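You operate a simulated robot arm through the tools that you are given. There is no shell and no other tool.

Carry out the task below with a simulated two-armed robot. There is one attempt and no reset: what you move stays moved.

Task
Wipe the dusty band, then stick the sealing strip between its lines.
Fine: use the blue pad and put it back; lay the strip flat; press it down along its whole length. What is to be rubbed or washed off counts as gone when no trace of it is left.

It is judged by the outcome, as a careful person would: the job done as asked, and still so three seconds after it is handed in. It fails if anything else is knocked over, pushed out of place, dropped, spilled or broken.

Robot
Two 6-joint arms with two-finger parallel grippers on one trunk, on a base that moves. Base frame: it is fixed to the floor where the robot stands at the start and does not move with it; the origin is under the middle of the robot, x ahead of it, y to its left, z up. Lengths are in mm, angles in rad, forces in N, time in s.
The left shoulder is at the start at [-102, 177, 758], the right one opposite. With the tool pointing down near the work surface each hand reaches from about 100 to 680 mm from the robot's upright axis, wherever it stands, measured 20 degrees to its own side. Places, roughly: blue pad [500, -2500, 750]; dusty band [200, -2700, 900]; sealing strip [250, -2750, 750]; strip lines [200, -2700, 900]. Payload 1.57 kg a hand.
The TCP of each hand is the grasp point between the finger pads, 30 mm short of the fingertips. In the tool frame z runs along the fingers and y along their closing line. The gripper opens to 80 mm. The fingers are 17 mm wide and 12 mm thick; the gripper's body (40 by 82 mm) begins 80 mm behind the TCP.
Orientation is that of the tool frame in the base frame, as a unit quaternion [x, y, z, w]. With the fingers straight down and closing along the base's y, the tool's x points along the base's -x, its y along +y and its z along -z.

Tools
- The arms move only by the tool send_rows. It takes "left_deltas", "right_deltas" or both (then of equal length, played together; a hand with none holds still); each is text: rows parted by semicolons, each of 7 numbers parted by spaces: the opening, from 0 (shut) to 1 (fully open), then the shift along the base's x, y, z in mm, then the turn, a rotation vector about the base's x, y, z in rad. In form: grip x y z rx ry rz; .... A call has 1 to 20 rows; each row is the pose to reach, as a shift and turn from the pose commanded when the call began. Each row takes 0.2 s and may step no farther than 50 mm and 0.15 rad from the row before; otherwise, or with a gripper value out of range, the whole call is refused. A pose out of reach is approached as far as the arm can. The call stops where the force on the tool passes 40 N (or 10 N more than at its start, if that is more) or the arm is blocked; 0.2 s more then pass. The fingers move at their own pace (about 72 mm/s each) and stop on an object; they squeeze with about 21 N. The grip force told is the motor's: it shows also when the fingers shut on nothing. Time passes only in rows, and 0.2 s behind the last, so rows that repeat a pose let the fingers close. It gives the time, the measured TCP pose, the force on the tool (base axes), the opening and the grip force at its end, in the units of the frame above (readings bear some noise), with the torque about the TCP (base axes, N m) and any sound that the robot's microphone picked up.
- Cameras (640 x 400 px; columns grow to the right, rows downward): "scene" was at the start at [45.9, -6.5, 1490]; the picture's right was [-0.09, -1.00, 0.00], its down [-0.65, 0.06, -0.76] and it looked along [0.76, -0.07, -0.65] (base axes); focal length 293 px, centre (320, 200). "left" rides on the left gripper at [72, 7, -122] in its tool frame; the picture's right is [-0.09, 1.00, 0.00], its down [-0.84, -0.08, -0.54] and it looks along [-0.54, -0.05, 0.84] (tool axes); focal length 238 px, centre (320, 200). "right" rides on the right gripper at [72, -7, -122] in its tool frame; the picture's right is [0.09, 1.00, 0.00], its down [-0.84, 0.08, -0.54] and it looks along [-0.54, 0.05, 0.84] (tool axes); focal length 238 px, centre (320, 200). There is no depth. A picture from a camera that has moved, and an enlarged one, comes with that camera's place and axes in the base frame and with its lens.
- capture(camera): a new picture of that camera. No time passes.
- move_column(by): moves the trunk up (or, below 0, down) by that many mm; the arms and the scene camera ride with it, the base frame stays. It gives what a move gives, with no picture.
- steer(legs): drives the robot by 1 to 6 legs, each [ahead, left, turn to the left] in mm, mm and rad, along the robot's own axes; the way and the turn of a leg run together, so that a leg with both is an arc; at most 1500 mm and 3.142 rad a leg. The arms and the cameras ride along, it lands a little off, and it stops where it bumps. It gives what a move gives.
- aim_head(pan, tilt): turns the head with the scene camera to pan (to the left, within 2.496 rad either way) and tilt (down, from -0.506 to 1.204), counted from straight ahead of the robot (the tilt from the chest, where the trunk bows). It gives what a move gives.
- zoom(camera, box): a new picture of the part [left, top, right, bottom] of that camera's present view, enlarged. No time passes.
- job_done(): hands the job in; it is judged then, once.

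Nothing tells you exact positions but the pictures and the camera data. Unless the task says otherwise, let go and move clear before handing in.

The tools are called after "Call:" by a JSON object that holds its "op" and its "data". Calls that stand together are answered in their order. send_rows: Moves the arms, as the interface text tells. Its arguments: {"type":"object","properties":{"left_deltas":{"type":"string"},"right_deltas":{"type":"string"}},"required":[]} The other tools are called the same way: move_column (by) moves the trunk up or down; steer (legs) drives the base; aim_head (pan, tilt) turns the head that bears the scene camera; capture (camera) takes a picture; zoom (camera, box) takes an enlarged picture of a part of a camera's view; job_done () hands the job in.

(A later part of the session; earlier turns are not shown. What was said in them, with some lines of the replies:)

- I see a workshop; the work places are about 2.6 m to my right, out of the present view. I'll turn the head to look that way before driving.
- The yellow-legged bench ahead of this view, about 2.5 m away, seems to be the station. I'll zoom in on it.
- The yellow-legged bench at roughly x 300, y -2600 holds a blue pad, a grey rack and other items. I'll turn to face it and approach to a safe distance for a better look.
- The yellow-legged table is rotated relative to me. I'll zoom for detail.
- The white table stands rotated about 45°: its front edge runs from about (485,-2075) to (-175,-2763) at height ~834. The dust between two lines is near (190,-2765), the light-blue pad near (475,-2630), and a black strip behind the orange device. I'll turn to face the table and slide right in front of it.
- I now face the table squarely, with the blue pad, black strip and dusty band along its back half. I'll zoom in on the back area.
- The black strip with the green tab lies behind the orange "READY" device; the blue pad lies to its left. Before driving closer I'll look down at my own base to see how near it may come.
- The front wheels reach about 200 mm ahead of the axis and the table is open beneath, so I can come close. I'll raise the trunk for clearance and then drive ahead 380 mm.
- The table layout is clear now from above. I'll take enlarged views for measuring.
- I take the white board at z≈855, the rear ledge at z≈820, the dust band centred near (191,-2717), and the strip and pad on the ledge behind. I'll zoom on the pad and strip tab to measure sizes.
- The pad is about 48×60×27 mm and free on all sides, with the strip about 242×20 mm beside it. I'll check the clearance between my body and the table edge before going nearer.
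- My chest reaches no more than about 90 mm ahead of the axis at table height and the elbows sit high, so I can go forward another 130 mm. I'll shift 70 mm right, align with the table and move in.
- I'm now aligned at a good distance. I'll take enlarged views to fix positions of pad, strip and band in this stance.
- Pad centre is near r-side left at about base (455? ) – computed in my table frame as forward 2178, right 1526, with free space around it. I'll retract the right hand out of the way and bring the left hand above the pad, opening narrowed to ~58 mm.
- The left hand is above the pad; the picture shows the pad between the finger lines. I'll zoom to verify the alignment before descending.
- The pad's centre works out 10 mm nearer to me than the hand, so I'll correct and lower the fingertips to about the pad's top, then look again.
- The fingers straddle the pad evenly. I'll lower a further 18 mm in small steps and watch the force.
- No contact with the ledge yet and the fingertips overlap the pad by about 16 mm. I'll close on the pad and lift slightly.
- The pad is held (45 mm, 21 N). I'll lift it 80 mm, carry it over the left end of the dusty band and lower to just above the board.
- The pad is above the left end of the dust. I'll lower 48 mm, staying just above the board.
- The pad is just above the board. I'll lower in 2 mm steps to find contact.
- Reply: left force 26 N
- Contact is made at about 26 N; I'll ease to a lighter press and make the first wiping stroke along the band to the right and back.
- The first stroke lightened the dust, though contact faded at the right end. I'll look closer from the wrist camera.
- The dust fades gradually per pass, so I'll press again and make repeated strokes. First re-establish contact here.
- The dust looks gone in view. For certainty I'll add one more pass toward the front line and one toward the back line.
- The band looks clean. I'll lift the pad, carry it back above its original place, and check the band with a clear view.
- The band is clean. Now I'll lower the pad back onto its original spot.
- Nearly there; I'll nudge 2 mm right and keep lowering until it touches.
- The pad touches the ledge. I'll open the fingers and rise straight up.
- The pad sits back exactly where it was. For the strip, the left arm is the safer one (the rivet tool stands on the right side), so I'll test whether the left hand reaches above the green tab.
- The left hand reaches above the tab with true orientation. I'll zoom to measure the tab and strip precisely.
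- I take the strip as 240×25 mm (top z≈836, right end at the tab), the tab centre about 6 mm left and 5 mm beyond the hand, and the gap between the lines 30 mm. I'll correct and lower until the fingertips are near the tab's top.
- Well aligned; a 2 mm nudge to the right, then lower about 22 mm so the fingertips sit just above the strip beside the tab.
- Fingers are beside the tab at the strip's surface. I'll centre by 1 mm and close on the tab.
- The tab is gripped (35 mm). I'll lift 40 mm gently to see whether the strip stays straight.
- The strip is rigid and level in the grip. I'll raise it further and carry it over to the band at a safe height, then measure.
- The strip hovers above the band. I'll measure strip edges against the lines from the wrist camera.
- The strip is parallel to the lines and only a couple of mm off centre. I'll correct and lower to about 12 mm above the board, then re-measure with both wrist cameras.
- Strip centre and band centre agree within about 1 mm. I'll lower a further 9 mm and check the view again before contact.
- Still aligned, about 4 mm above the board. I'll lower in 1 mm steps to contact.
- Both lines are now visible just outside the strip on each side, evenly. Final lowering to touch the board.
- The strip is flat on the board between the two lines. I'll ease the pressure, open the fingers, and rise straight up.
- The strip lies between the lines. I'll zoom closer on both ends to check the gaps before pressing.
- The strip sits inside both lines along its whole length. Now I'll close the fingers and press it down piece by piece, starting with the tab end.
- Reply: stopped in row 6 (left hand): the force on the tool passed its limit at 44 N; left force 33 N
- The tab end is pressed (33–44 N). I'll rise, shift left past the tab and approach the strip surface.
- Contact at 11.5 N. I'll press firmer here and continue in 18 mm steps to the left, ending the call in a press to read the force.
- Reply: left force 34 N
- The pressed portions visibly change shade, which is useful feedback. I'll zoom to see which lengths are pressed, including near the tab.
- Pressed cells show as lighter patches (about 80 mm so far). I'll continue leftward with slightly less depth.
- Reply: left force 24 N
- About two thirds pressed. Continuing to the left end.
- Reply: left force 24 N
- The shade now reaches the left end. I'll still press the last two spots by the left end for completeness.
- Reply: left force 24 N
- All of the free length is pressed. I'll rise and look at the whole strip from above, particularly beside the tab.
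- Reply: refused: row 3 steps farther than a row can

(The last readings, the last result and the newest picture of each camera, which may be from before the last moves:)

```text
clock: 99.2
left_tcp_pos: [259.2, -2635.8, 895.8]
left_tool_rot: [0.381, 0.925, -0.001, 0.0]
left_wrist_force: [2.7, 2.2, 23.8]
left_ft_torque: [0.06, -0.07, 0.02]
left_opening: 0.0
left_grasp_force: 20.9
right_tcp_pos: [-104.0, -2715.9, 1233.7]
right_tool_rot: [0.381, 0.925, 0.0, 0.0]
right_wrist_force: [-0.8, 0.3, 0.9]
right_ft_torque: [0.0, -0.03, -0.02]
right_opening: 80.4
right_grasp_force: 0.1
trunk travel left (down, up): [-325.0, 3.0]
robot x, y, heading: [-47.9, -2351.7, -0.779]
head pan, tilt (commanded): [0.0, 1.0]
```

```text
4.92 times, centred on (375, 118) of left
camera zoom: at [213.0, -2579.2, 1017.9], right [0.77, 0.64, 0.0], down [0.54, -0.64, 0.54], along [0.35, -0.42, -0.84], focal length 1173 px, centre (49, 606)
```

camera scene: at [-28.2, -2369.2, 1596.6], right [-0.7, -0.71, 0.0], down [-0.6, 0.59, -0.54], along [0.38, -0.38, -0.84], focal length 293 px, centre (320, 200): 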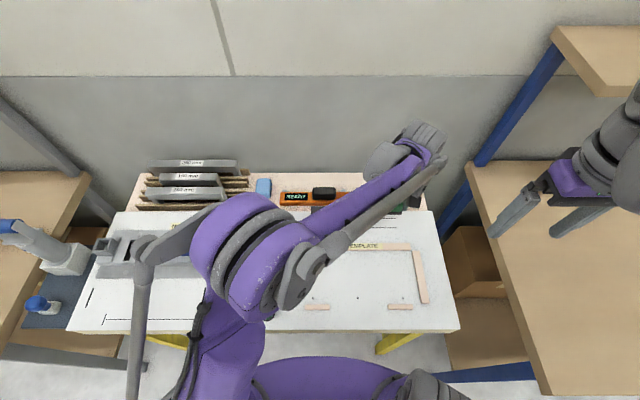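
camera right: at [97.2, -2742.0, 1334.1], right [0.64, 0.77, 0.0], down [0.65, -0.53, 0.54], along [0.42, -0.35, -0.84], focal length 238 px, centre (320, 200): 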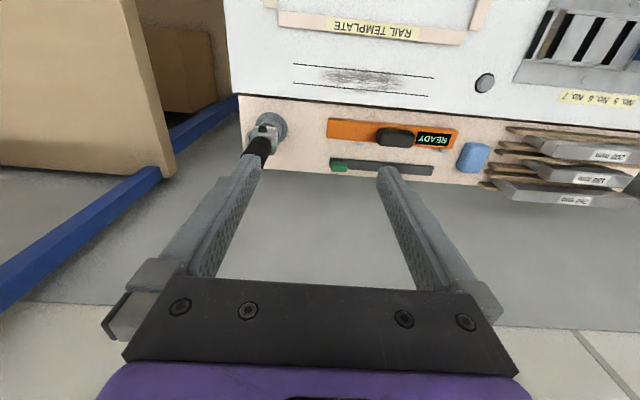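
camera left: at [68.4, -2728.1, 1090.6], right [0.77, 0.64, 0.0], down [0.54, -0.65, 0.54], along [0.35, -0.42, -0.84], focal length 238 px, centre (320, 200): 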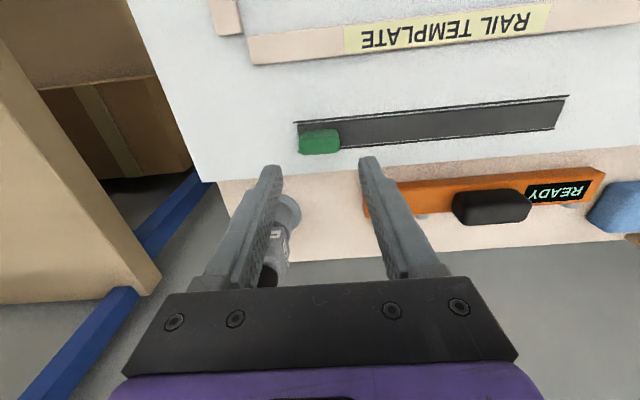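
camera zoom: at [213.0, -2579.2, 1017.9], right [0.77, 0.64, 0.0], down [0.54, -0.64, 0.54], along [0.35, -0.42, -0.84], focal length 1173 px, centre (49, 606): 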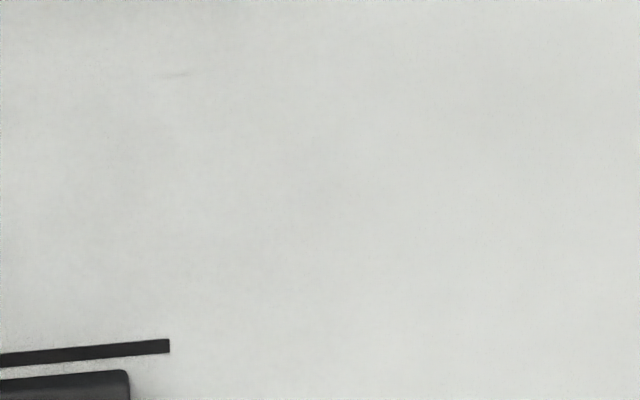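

The move was refused for a too large step, so nothing moved; I'm still resting on the left end. I'll redo it with smaller steps.

Call:
{"op": "send_rows", "data": {"left_deltas": "0 0 0 10 0 0 0; 0 0 0 45 0 0 0; 0 0 0 90 0 0 0; 0 -25 -25.3 110 0 0 0; 0 -50 -50.6 110 0 0 0; 0 -80 -81 110 0 0 0; 0 -80 -81 110 0 0 0"}}

Call:
{"op": "zoom", "data": {"camera": "left", "box": [160, 60, 480, 200]}}

Call:
{"op": "zoom", "data": {"camera": "left", "box": [190, 90, 320, 165]}}

Call:
{"op": "zoom", "data": {"camera": "left", "box": [310, 80, 440, 155]}}

```text
clock: 100.8
left_tcp_pos: [178.4, -2717.4, 1005.9]
left_tool_rot: [0.382, 0.924, -0.001, -0.001]
left_wrist_force: [-0.5, -0.9, 0.2]
left_ft_torque: [0.03, 0.05, 0.0]
left_opening: 0.0
left_grasp_force: 21.2
right_tcp_pos: [-103.8, -2716.7, 1232.2]
right_tool_rot: [0.381, 0.925, 0.0, 0.0]
right_wrist_force: [-0.1, 0.2, 0.2]
right_ft_torque: [-0.01, 0.04, -0.02]
right_opening: 80.1
right_grasp_force: 0.0
trunk travel left (down, up): [-325.0, 3.0]
robot x, y, heading: [-46.5, -2349.8, -0.783]
head pan, tilt (commanded): [0.0, 1.0]
```

```text
2.00 times, centred on (320, 130) of left
camera zoom: at [132.8, -2660.8, 1128.8], right [0.77, 0.64, 0.0], down [0.54, -0.64, 0.54], along [0.35, -0.42, -0.84], focal length 477 px, centre (320, 340)
```

zoom: 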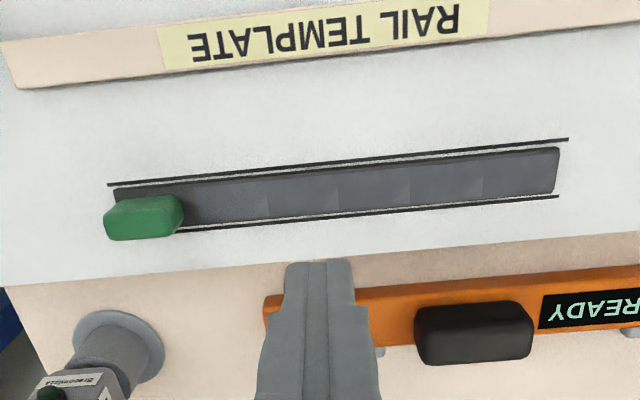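

```text
4.92 times, centred on (255, 128) of left
camera zoom: at [132.8, -2660.8, 1128.8], right [0.77, 0.64, 0.0], down [0.54, -0.64, 0.54], along [0.35, -0.42, -0.84], focal length 1173 px, centre (640, 557)
```

zoom: 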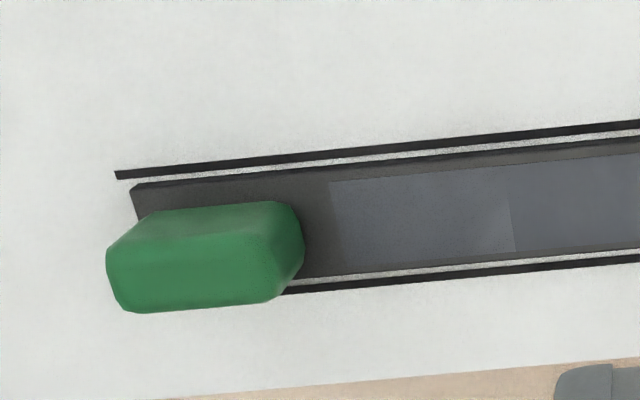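

```text
4.92 times, centred on (375, 118) of left
camera zoom: at [132.8, -2660.8, 1128.8], right [0.77, 0.64, 0.0], down [0.54, -0.64, 0.54], along [0.35, -0.42, -0.84], focal length 1173 px, centre (49, 606)
```

zoom: 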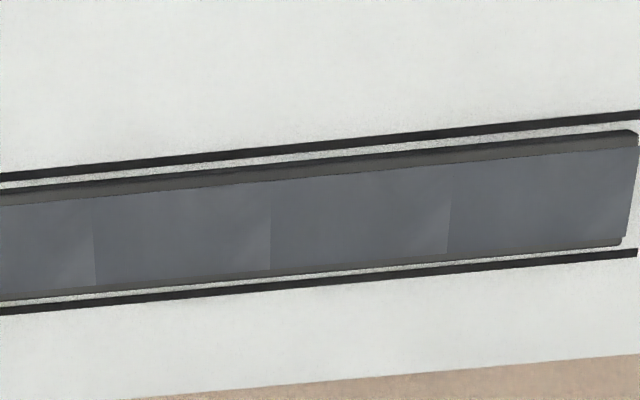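

Five cells all show pressed; only the part under the green tab can't be seen. I'll press the tab once more firmly, plus the strip right beside it, to be sure.

Call:
{"op": "send_rows", "data": {"left_deltas": "0 -32 -33 0 0 0 0; 0 -64 -66.1 0 0 0 0; 0 -64 -66.1 -35 0 0 0; 0 -64 -66.1 -68 0 0 0; 0 -64 -66.1 -74 0 0 0; 0 -64 -66.1 -77 0 0 0; 0 -64 -66.1 -77 0 0 0"}}

Call:
{"op": "zoom", "data": {"camera": "left", "box": [250, 80, 450, 220]}}

```text
clock: 102.4
left_tcp_pos: [115.4, -2783.8, 927.1]
left_tool_rot: [0.381, 0.925, 0.0, 0.0]
left_wrist_force: [-0.1, 0.1, -0.7]
left_ft_torque: [-0.01, 0.0, 0.0]
left_opening: 0.0
left_grasp_force: 21.0
right_tcp_pos: [-103.3, -2716.8, 1231.5]
right_tool_rot: [0.381, 0.924, 0.0, 0.001]
right_wrist_force: [-0.5, -0.4, 0.3]
right_ft_torque: [0.03, -0.01, 0.01]
right_opening: 80.0
right_grasp_force: 0.0
trunk travel left (down, up): [-325.0, 3.0]
robot x, y, heading: [-47.3, -2351.9, -0.781]
head pan, tilt (commanded): [0.0, 1.0]
```

```text
2.86 times, centred on (350, 150) of left
camera zoom: at [68.8, -2727.2, 1049.5], right [0.77, 0.64, 0.0], down [0.54, -0.64, 0.54], along [0.35, -0.42, -0.84], focal length 681 px, centre (234, 343)
```

zoom: 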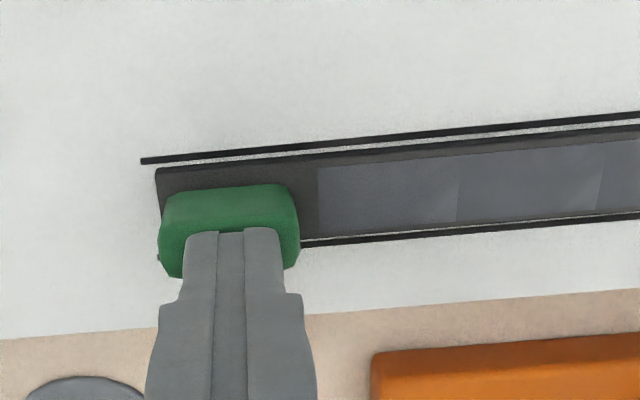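

Call:
{"op": "send_rows", "data": {"left_deltas": "0 0 0 -1 0 0 0; 0 0 0 -1.7 0 0 0; 0 0 0 -2.2 0 0 0; 0 0 0 -2.2 0 0 0; 0 0 0 -2.2 0 0 0"}}

Call:
{"op": "zoom", "data": {"camera": "left", "box": [250, 100, 390, 190]}}

```text
clock: 103.6
left_tcp_pos: [115.5, -2782.9, 925.8]
left_tool_rot: [0.381, 0.925, -0.002, 0.001]
left_wrist_force: [0.4, -5.8, 10.7]
left_ft_torque: [-0.14, -0.01, -0.02]
left_opening: 0.0
left_grasp_force: 20.9
right_tcp_pos: [-104.2, -2717.8, 1232.8]
right_tool_rot: [0.381, 0.924, 0.0, 0.0]
right_wrist_force: [-0.1, -0.2, -0.5]
right_ft_torque: [0.01, 0.01, 0.04]
right_opening: 80.2
right_grasp_force: 0.0
trunk travel left (down, up): [-325.0, 3.0]
robot x, y, heading: [-44.0, -2352.9, -0.783]
head pan, tilt (commanded): [0.0, 1.0]
```

```text
4.44 times, centred on (320, 145) of left
camera zoom: at [68.9, -2727.0, 1048.1], right [0.77, 0.64, 0.0], down [0.54, -0.64, 0.54], along [0.35, -0.42, -0.84], focal length 1059 px, centre (320, 444)
```

zoom: 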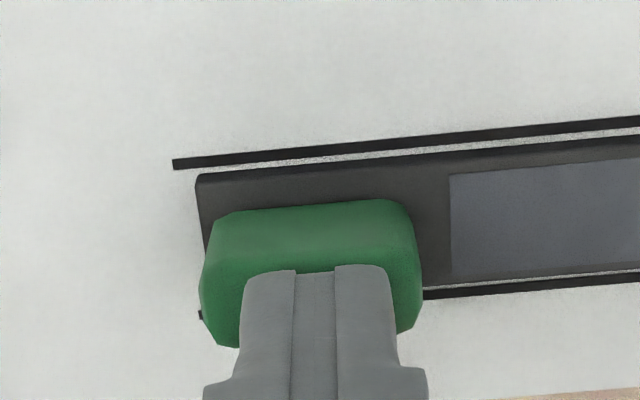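

Call:
{"op": "send_rows", "data": {"left_deltas": "0 0 0 -0.6 0 0 0; 0 0 0 -1 0 0 0; 0 0 0 -1 0 0 0; 0 0 0 -1 0 0 0; 0 0 0 -1 0 0 0"}}

Call:
{"op": "zoom", "data": {"camera": "left", "box": [250, 100, 390, 190]}}

```text
clock: 104.8
left_tcp_pos: [115.4, -2782.3, 925.3]
left_tool_rot: [0.381, 0.924, -0.002, 0.001]
left_wrist_force: [1.3, -12.2, 32.3]
left_ft_torque: [-0.38, -0.01, 0.0]
left_opening: 0.0
left_grasp_force: 20.8
right_tcp_pos: [-104.1, -2717.3, 1233.2]
right_tool_rot: [0.381, 0.924, 0.001, 0.0]
right_wrist_force: [-0.9, 0.5, -0.3]
right_ft_torque: [0.03, -0.06, 0.0]
right_opening: 80.1
right_grasp_force: 0.1
trunk travel left (down, up): [-325.0, 3.0]
robot x, y, heading: [-52.4, -2349.2, -0.782]
head pan, tilt (commanded): [0.0, 1.0]
```

```text
4.44 times, centred on (320, 145) of left
camera zoom: at [68.7, -2726.5, 1047.8], right [0.77, 0.64, 0.0], down [0.54, -0.64, 0.54], along [0.35, -0.42, -0.84], focal length 1059 px, centre (320, 444)
```

zoom: 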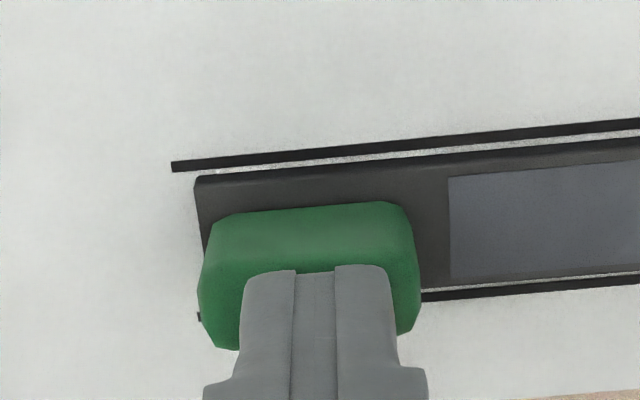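

The tab end took 32 N with the strip staying in line. I'll lift away and bring the hand clear to the left and back, then check the whole scene.

Call:
{"op": "send_rows", "data": {"left_deltas": "0 0 0 3 0 0 0; 0 0 0 15 0 0 0; 0 0 0 50 0 0 0; 0 0 0 95 0 0 0; 0 0 0 140 0 0 0; 0 0 40 160 0 0 0; 0 0 85 170 0 0 0; 0 10 130 170 0 0 0; 0 20 175 170 0 0 0; 0 35 215 170 0 0 0; 0.3 55 255 170 0 0 0; 0.3 75 295 170 0 0 0; 0.3 75 295 170 0 0 0"}}

Call:
{"op": "capture", "data": {"camera": "scene"}}

Call:
{"op": "zoom", "data": {"camera": "scene", "box": [290, 180, 420, 260]}}

Call:
{"op": "zoom", "data": {"camera": "scene", "box": [230, 150, 430, 260]}}

```text
clock: 107.6
left_tcp_pos: [188.5, -2488.0, 1096.6]
left_tool_rot: [0.381, 0.924, 0.0, -0.001]
left_wrist_force: [-0.1, 0.2, 0.3]
left_ft_torque: [0.03, -0.01, 0.02]
left_opening: 23.8
left_grasp_force: 0.0
right_tcp_pos: [-103.9, -2718.1, 1232.7]
right_tool_rot: [0.381, 0.925, 0.001, 0.001]
right_wrist_force: [0.7, 0.0, 0.4]
right_ft_torque: [0.03, 0.0, 0.03]
right_opening: 80.1
right_grasp_force: 0.0
trunk travel left (down, up): [-325.0, 3.0]
robot x, y, heading: [-46.5, -2350.6, -0.784]
head pan, tilt (commanded): [0.0, 1.0]
```

```text
taken
camera scene: at [-28.4, -2370.0, 1596.6], right [-0.7, -0.71, 0.0], down [-0.6, 0.59, -0.54], along [0.38, -0.38, -0.84], focal length 293 px, centre (320, 200)
```

scene: 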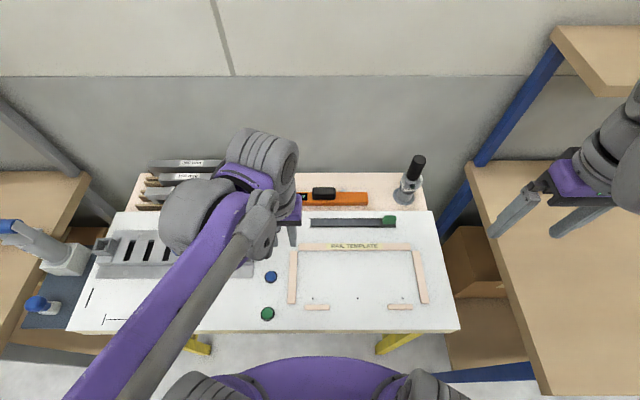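

```text
4.92 times, centred on (355, 220) of scene
camera zoom: at [-28.4, -2370.0, 1596.6], right [-0.7, -0.71, 0.0], down [-0.6, 0.59, -0.54], along [0.38, -0.38, -0.84], focal length 1442 px, centre (148, 102)
```

zoom: 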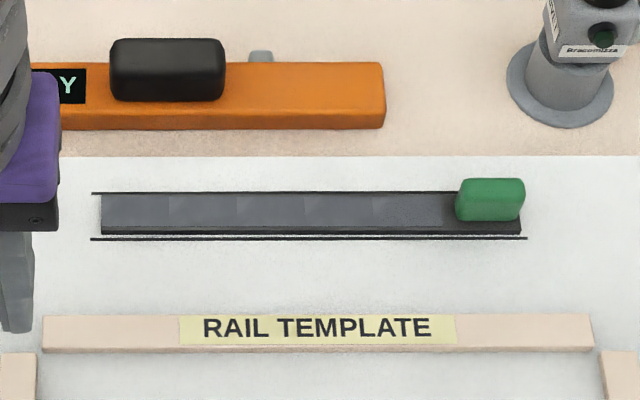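

```text
3.20 times, centred on (330, 205) of scene
camera zoom: at [-28.4, -2370.0, 1596.6], right [-0.7, -0.71, 0.0], down [-0.6, 0.59, -0.54], along [0.38, -0.38, -0.84], focal length 938 px, centre (288, 184)
```

zoom: 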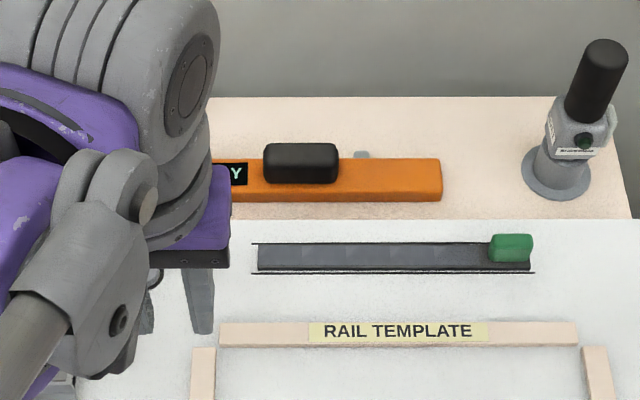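

The strip lies straight between its lines with all visible cells pressed. For thoroughness I'll make one more press right up against the tab's left side.

Call:
{"op": "send_rows", "data": {"left_deltas": "0 -7.8 -39.3 0 0 0 0; 0 -15.5 -78.7 0 0 0 0; 0 -23.3 -118 0 0 0 0; 0 -31.1 -157.4 0 0 0 0; 0 -38.9 -196.7 0 0 0 0; 0 -46.6 -236 0 0 0 0; 0 -54.4 -275.4 0 0 0 0; 0 -54.4 -275.4 -45 0 0 0; 0 -54.4 -275.4 -90 0 0 0; 0 -54.4 -275.4 -135 0 0 0; 0 -54.4 -275.4 -150 0 0 0; 0 -54.4 -275.4 -150 0 0 0"}}

Call:
{"op": "zoom", "data": {"camera": "left", "box": [230, 80, 430, 220]}}

```text
clock: 110.2
left_tcp_pos: [136.5, -2764.9, 944.3]
left_tool_rot: [0.381, 0.925, 0.0, -0.001]
left_wrist_force: [-0.4, 0.6, -0.7]
left_ft_torque: [0.01, -0.03, 0.0]
left_opening: 0.0
left_grasp_force: 21.3
right_tcp_pos: [-104.2, -2718.8, 1232.0]
right_tool_rot: [0.382, 0.924, 0.0, -0.001]
right_wrist_force: [0.2, 0.0, -0.1]
right_ft_torque: [-0.01, -0.01, -0.02]
right_opening: 80.1
right_grasp_force: 0.0
trunk travel left (down, up): [-325.0, 3.0]
robot x, y, heading: [-48.1, -2349.6, -0.78]
head pan, tilt (commanded): [0.0, 1.0]
```

```text
2.86 times, centred on (330, 150) of left
camera zoom: at [90.0, -2707.6, 1067.0], right [0.77, 0.64, 0.0], down [0.54, -0.64, 0.54], along [0.35, -0.42, -0.84], focal length 681 px, centre (291, 343)
```

zoom: 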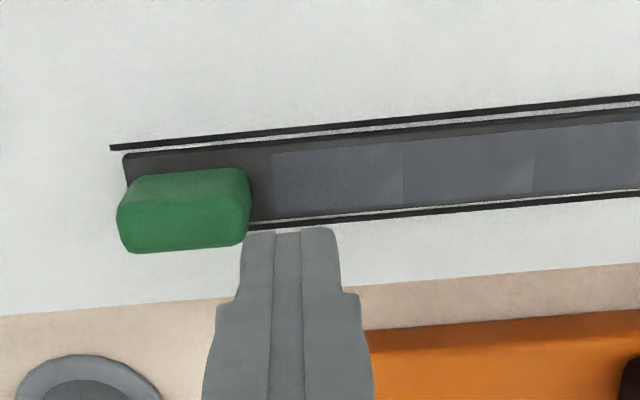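

Call:
{"op": "send_rows", "data": {"left_deltas": "0 0.7 2.7 -20 0 0 0; 0 0.7 2.7 -40 0 0 0; 0 0.7 2.7 -45 0 0 0; 0 0.7 2.7 -48 0 0 0; 0 0.7 2.7 -48 0 0 0"}}

Call:
{"op": "zoom", "data": {"camera": "left", "box": [230, 100, 430, 220]}}

```text
clock: 111.4
left_tcp_pos: [135.3, -2760.3, 895.5]
left_tool_rot: [0.381, 0.925, -0.002, 0.0]
left_wrist_force: [-0.8, -0.8, 7.1]
left_ft_torque: [-0.02, 0.02, 0.01]
left_opening: 0.4
left_grasp_force: 21.3
right_tcp_pos: [-105.0, -2717.2, 1234.0]
right_tool_rot: [0.381, 0.925, 0.0, 0.0]
right_wrist_force: [-0.8, -0.2, -0.2]
right_ft_torque: [-0.01, -0.01, 0.02]
right_opening: 79.7
right_grasp_force: 0.2
trunk travel left (down, up): [-325.0, 3.0]
robot x, y, heading: [-42.9, -2354.9, -0.785]
head pan, tilt (commanded): [0.0, 1.0]
```

```text
3.20 times, centred on (330, 160) of left
camera zoom: at [90.4, -2704.2, 1018.2], right [0.77, 0.64, 0.0], down [0.54, -0.64, 0.54], along [0.35, -0.42, -0.84], focal length 763 px, centre (288, 328)
```

zoom: 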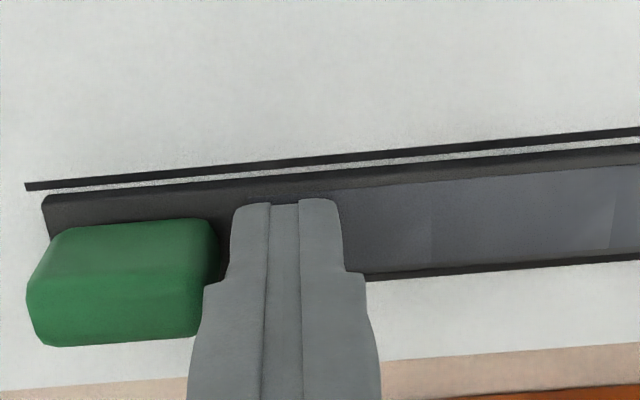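

Call:
{"op": "send_rows", "data": {"left_deltas": "0 0 0 -0.5 0 0 0; 0 0 0 -0.9 0 0 0; 0 0 0 -0.9 0 0 0; 0 0 0 3 0 0 0; 0 -1.1 -1.1 3 0 0 0; 0 -1.1 -1.1 0 0 0 0; 0 -1.1 -1.1 -0.9 0 0 0; 0 -1.1 -1.1 -0.9 0 0 0; 0 -1.1 -1.1 -0.9 0 0 0"}}

Call:
{"op": "zoom", "data": {"camera": "left", "box": [230, 100, 430, 220]}}

```text
clock: 113.4
left_tcp_pos: [134.8, -2761.1, 895.0]
left_tool_rot: [0.381, 0.925, -0.001, 0.001]
left_wrist_force: [-1.0, -0.7, 7.2]
left_ft_torque: [-0.02, 0.07, -0.03]
left_opening: 0.0
left_grasp_force: 21.0
right_tcp_pos: [-103.5, -2717.0, 1232.2]
right_tool_rot: [0.382, 0.924, 0.0, -0.001]
right_wrist_force: [0.0, 0.2, -0.5]
right_ft_torque: [0.02, -0.02, 0.0]
right_opening: 79.8
right_grasp_force: 0.0
trunk travel left (down, up): [-325.0, 3.0]
robot x, y, heading: [-49.4, -2354.7, -0.786]
head pan, tilt (commanded): [0.0, 1.0]
```

```text
3.20 times, centred on (330, 160) of left
camera zoom: at [88.7, -2705.4, 1018.2], right [0.77, 0.64, 0.0], down [0.54, -0.64, 0.54], along [0.35, -0.42, -0.84], focal length 763 px, centre (288, 328)
```

zoom: 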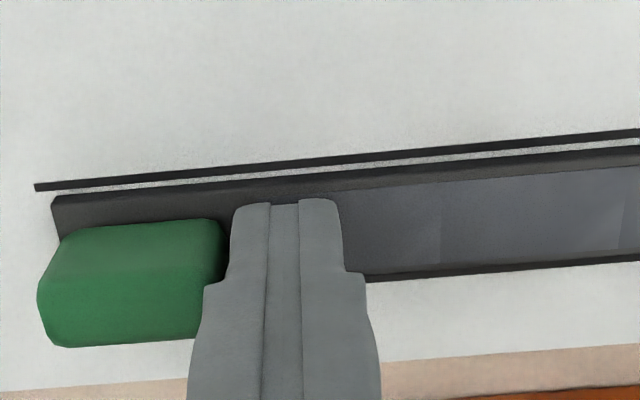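

Call:
{"op": "send_rows", "data": {"left_deltas": "0 0 0 -0.5 0 0 0; 0 0 0 -1 0 0 0; 0 0 0 -1 0 0 0"}}

Call:
{"op": "send_rows", "data": {"left_deltas": "0 0 0 5 0 0 0; 0 0 0 30 0 0 0; 0 0 0 75 0 0 0; 0 0 0 75 0 0 0"}}

Call:
{"op": "zoom", "data": {"camera": "left", "box": [210, 80, 410, 220]}}

```text
clock: 114.2
left_tcp_pos: [135.5, -2762.4, 895.7]
left_tool_rot: [0.382, 0.924, -0.001, 0.001]
left_wrist_force: [0.5, -7.1, 31.3]
left_ft_torque: [-0.17, -0.02, -0.06]
left_opening: 0.0
left_grasp_force: 20.7
right_tcp_pos: [-103.3, -2716.5, 1234.6]
right_tool_rot: [0.382, 0.924, 0.0, 0.001]
right_wrist_force: [0.1, 0.7, -0.3]
right_ft_torque: [-0.01, 0.0, -0.01]
right_opening: 80.2
right_grasp_force: 0.1
trunk travel left (down, up): [-325.0, 3.0]
robot x, y, heading: [-53.0, -2353.4, -0.777]
head pan, tilt (commanded): [0.0, 1.0]
```

```text
clock: 115.2
left_tcp_pos: [135.1, -2764.8, 970.6]
left_tool_rot: [0.381, 0.925, 0.001, 0.0]
left_wrist_force: [0.4, 0.0, -0.1]
left_ft_torque: [0.06, 0.0, 0.02]
left_opening: 0.0
left_grasp_force: 20.7
right_tcp_pos: [-103.8, -2717.7, 1234.3]
right_tool_rot: [0.381, 0.924, 0.001, 0.001]
right_wrist_force: [-1.2, 0.4, -0.1]
right_ft_torque: [0.0, 0.01, -0.03]
right_opening: 80.1
right_grasp_force: 0.0
trunk travel left (down, up): [-325.0, 3.0]
robot x, y, heading: [-45.8, -2348.1, -0.782]
head pan, tilt (commanded): [0.0, 1.0]
```

```text
2.86 times, centred on (310, 150) of left
camera zoom: at [88.3, -2708.2, 1093.3], right [0.77, 0.64, 0.0], down [0.54, -0.64, 0.54], along [0.35, -0.42, -0.84], focal length 681 px, centre (349, 343)
```

zoom: 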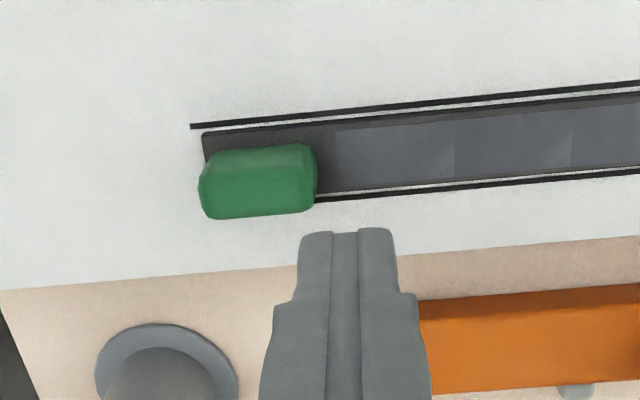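

No further cell appears beside the tab, so the strip is pressed along its whole length. I'll retract the left hand well clear and do a last check of everything.

Call:
{"op": "send_rows", "data": {"left_deltas": "0 0 0 45 0 0 0; 0 0 0 90 0 0 0; 0 0 0 135 0 0 0; 0 15.6 34.7 150 0 0 0; 0 31.2 69.5 150 0 0 0; 0 46.8 104.2 150 0 0 0; 0 62.4 138.9 150 0 0 0; 0 78 173.7 150 0 0 0; 0 93.7 208.4 150 0 0 0; 0 109.3 243.1 150 0 0 0; 0.5 124.9 277.9 150 0 0 0; 0.5 140.5 312.6 150 0 0 0; 0.5 156.1 347.3 150 0 0 0; 0.5 171.7 382.1 150 0 0 0; 0.5 187.3 416.8 150 0 0 0; 0.5 187.3 416.8 150 0 0 0"}}

Call:
{"op": "capture", "data": {"camera": "scene"}}

Call:
{"op": "zoom", "data": {"camera": "scene", "box": [240, 160, 440, 270]}}

Call:
{"op": "capture", "data": {"camera": "left"}}

```text
clock: 118.6
left_tcp_pos: [322.8, -2347.1, 1118.5]
left_tool_rot: [0.382, 0.924, -0.001, 0.0]
left_wrist_force: [-0.1, 0.2, -0.3]
left_ft_torque: [-0.01, 0.02, 0.05]
left_opening: 39.8
left_grasp_force: 0.0
right_tcp_pos: [-104.1, -2716.7, 1233.4]
right_tool_rot: [0.382, 0.924, 0.0, 0.0]
right_wrist_force: [0.8, 0.4, -0.2]
right_ft_torque: [0.01, 0.03, 0.01]
right_opening: 80.1
right_grasp_force: 0.0
trunk travel left (down, up): [-325.0, 3.0]
robot x, y, heading: [-48.8, -2355.7, -0.781]
head pan, tilt (commanded): [0.0, 1.0]
```

```text
taken
camera scene: at [-28.5, -2369.2, 1596.6], right [-0.7, -0.71, 0.0], down [-0.6, 0.59, -0.54], along [0.38, -0.38, -0.84], focal length 293 px, centre (320, 200)
```

scene: 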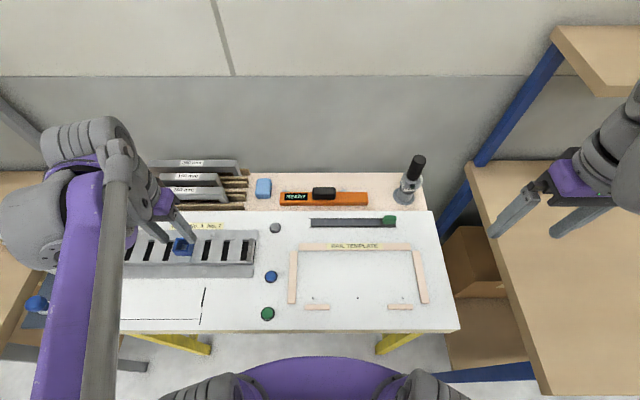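

```text
3.20 times, centred on (340, 215) of scene
camera zoom: at [-28.5, -2369.2, 1596.6], right [-0.7, -0.71, 0.0], down [-0.6, 0.59, -0.54], along [0.38, -0.38, -0.84], focal length 938 px, centre (256, 152)
```

zoom: 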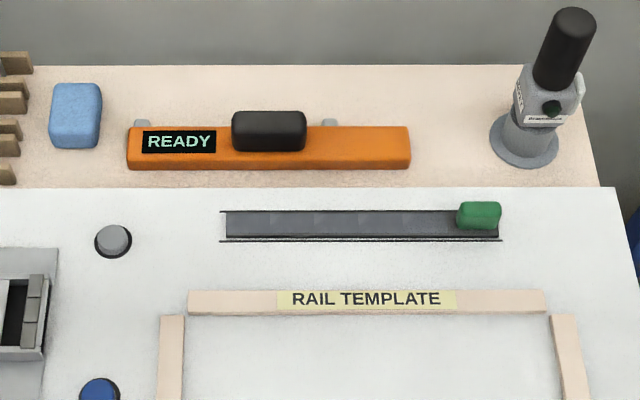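

```text
taken
camera left: at [277.2, -2291.0, 1241.9], right [0.77, 0.64, 0.0], down [0.54, -0.64, 0.54], along [0.35, -0.42, -0.84], focal length 238 px, centre (320, 200)
```

left: 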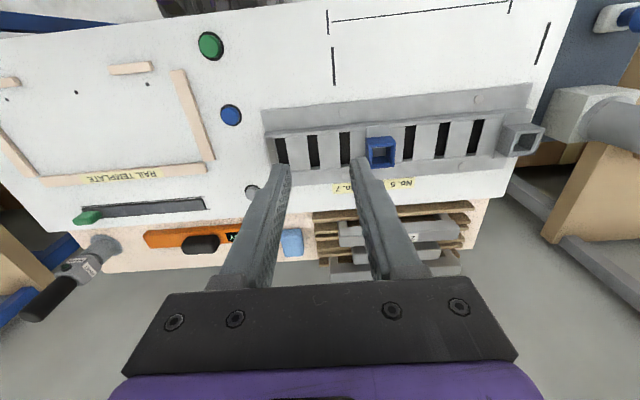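

Everything stands in its place: pad returned, strip between the lines, other items untouched. One last close look for any trace of dust around the strip.

Call:
{"op": "zoom", "data": {"camera": "scene", "box": [300, 205, 360, 240]}}

Call:
{"op": "zoom", "data": {"camera": "scene", "box": [350, 205, 410, 240]}}

```text
10.67 times, centred on (330, 222) of scene
camera zoom: at [-28.5, -2369.2, 1596.6], right [-0.7, -0.71, 0.0], down [-0.6, 0.59, -0.54], along [0.38, -0.38, -0.84], focal length 3125 px, centre (213, -40)
```

zoom: 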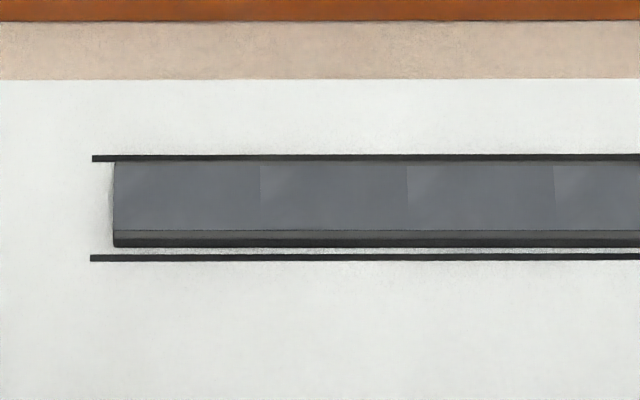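

```text
10.67 times, centred on (380, 222) of scene
camera zoom: at [-28.5, -2369.2, 1596.6], right [-0.7, -0.71, 0.0], down [-0.6, 0.59, -0.54], along [0.38, -0.38, -0.84], focal length 3125 px, centre (-320, -40)
```

zoom: 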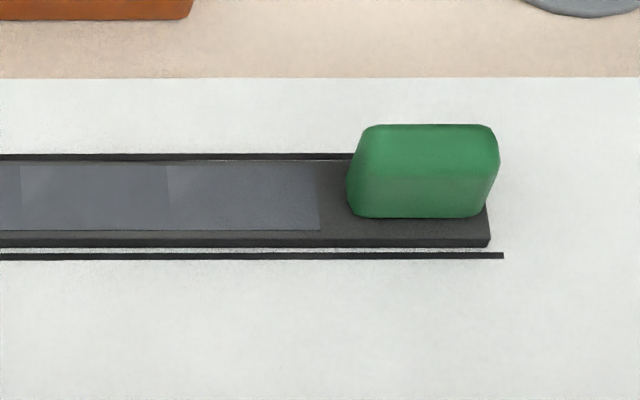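

The board is clean, the strip lies flat between the lines and is pressed, the pad is back in its place, and both hands are clear. I'm handing the job in.

Call:
{"op": "job_done", "data": {}}

```text
The job is handed in.
```

I wiped the dusty band clean and stuck the sealing strip flat between its two lines. The job is handed in, with no verdict returned yet.

- **Wiping:** I used the blue pad. No trace of dust showed in the close-up views, before or after the strip went on. The pad went back to within about 1 mm of where it started.
- **Strip placement:** It is level and inside both lines along its whole length. There is about 2 mm of clearance on each side.
- **Pressing:** I pressed the strip in short steps along its length, mostly at about 17 to 34 N. All five visible sections changed shade as they were pressed.
- **Tab end:** I pressed the green tab twice (about 33 and 32 N) and the strip right beside it at 31 N. The strip under the tab is hidden, so I could not see whether it changed shade.

The pictures show nothing else moved or knocked over. Both hands are clear of the table.
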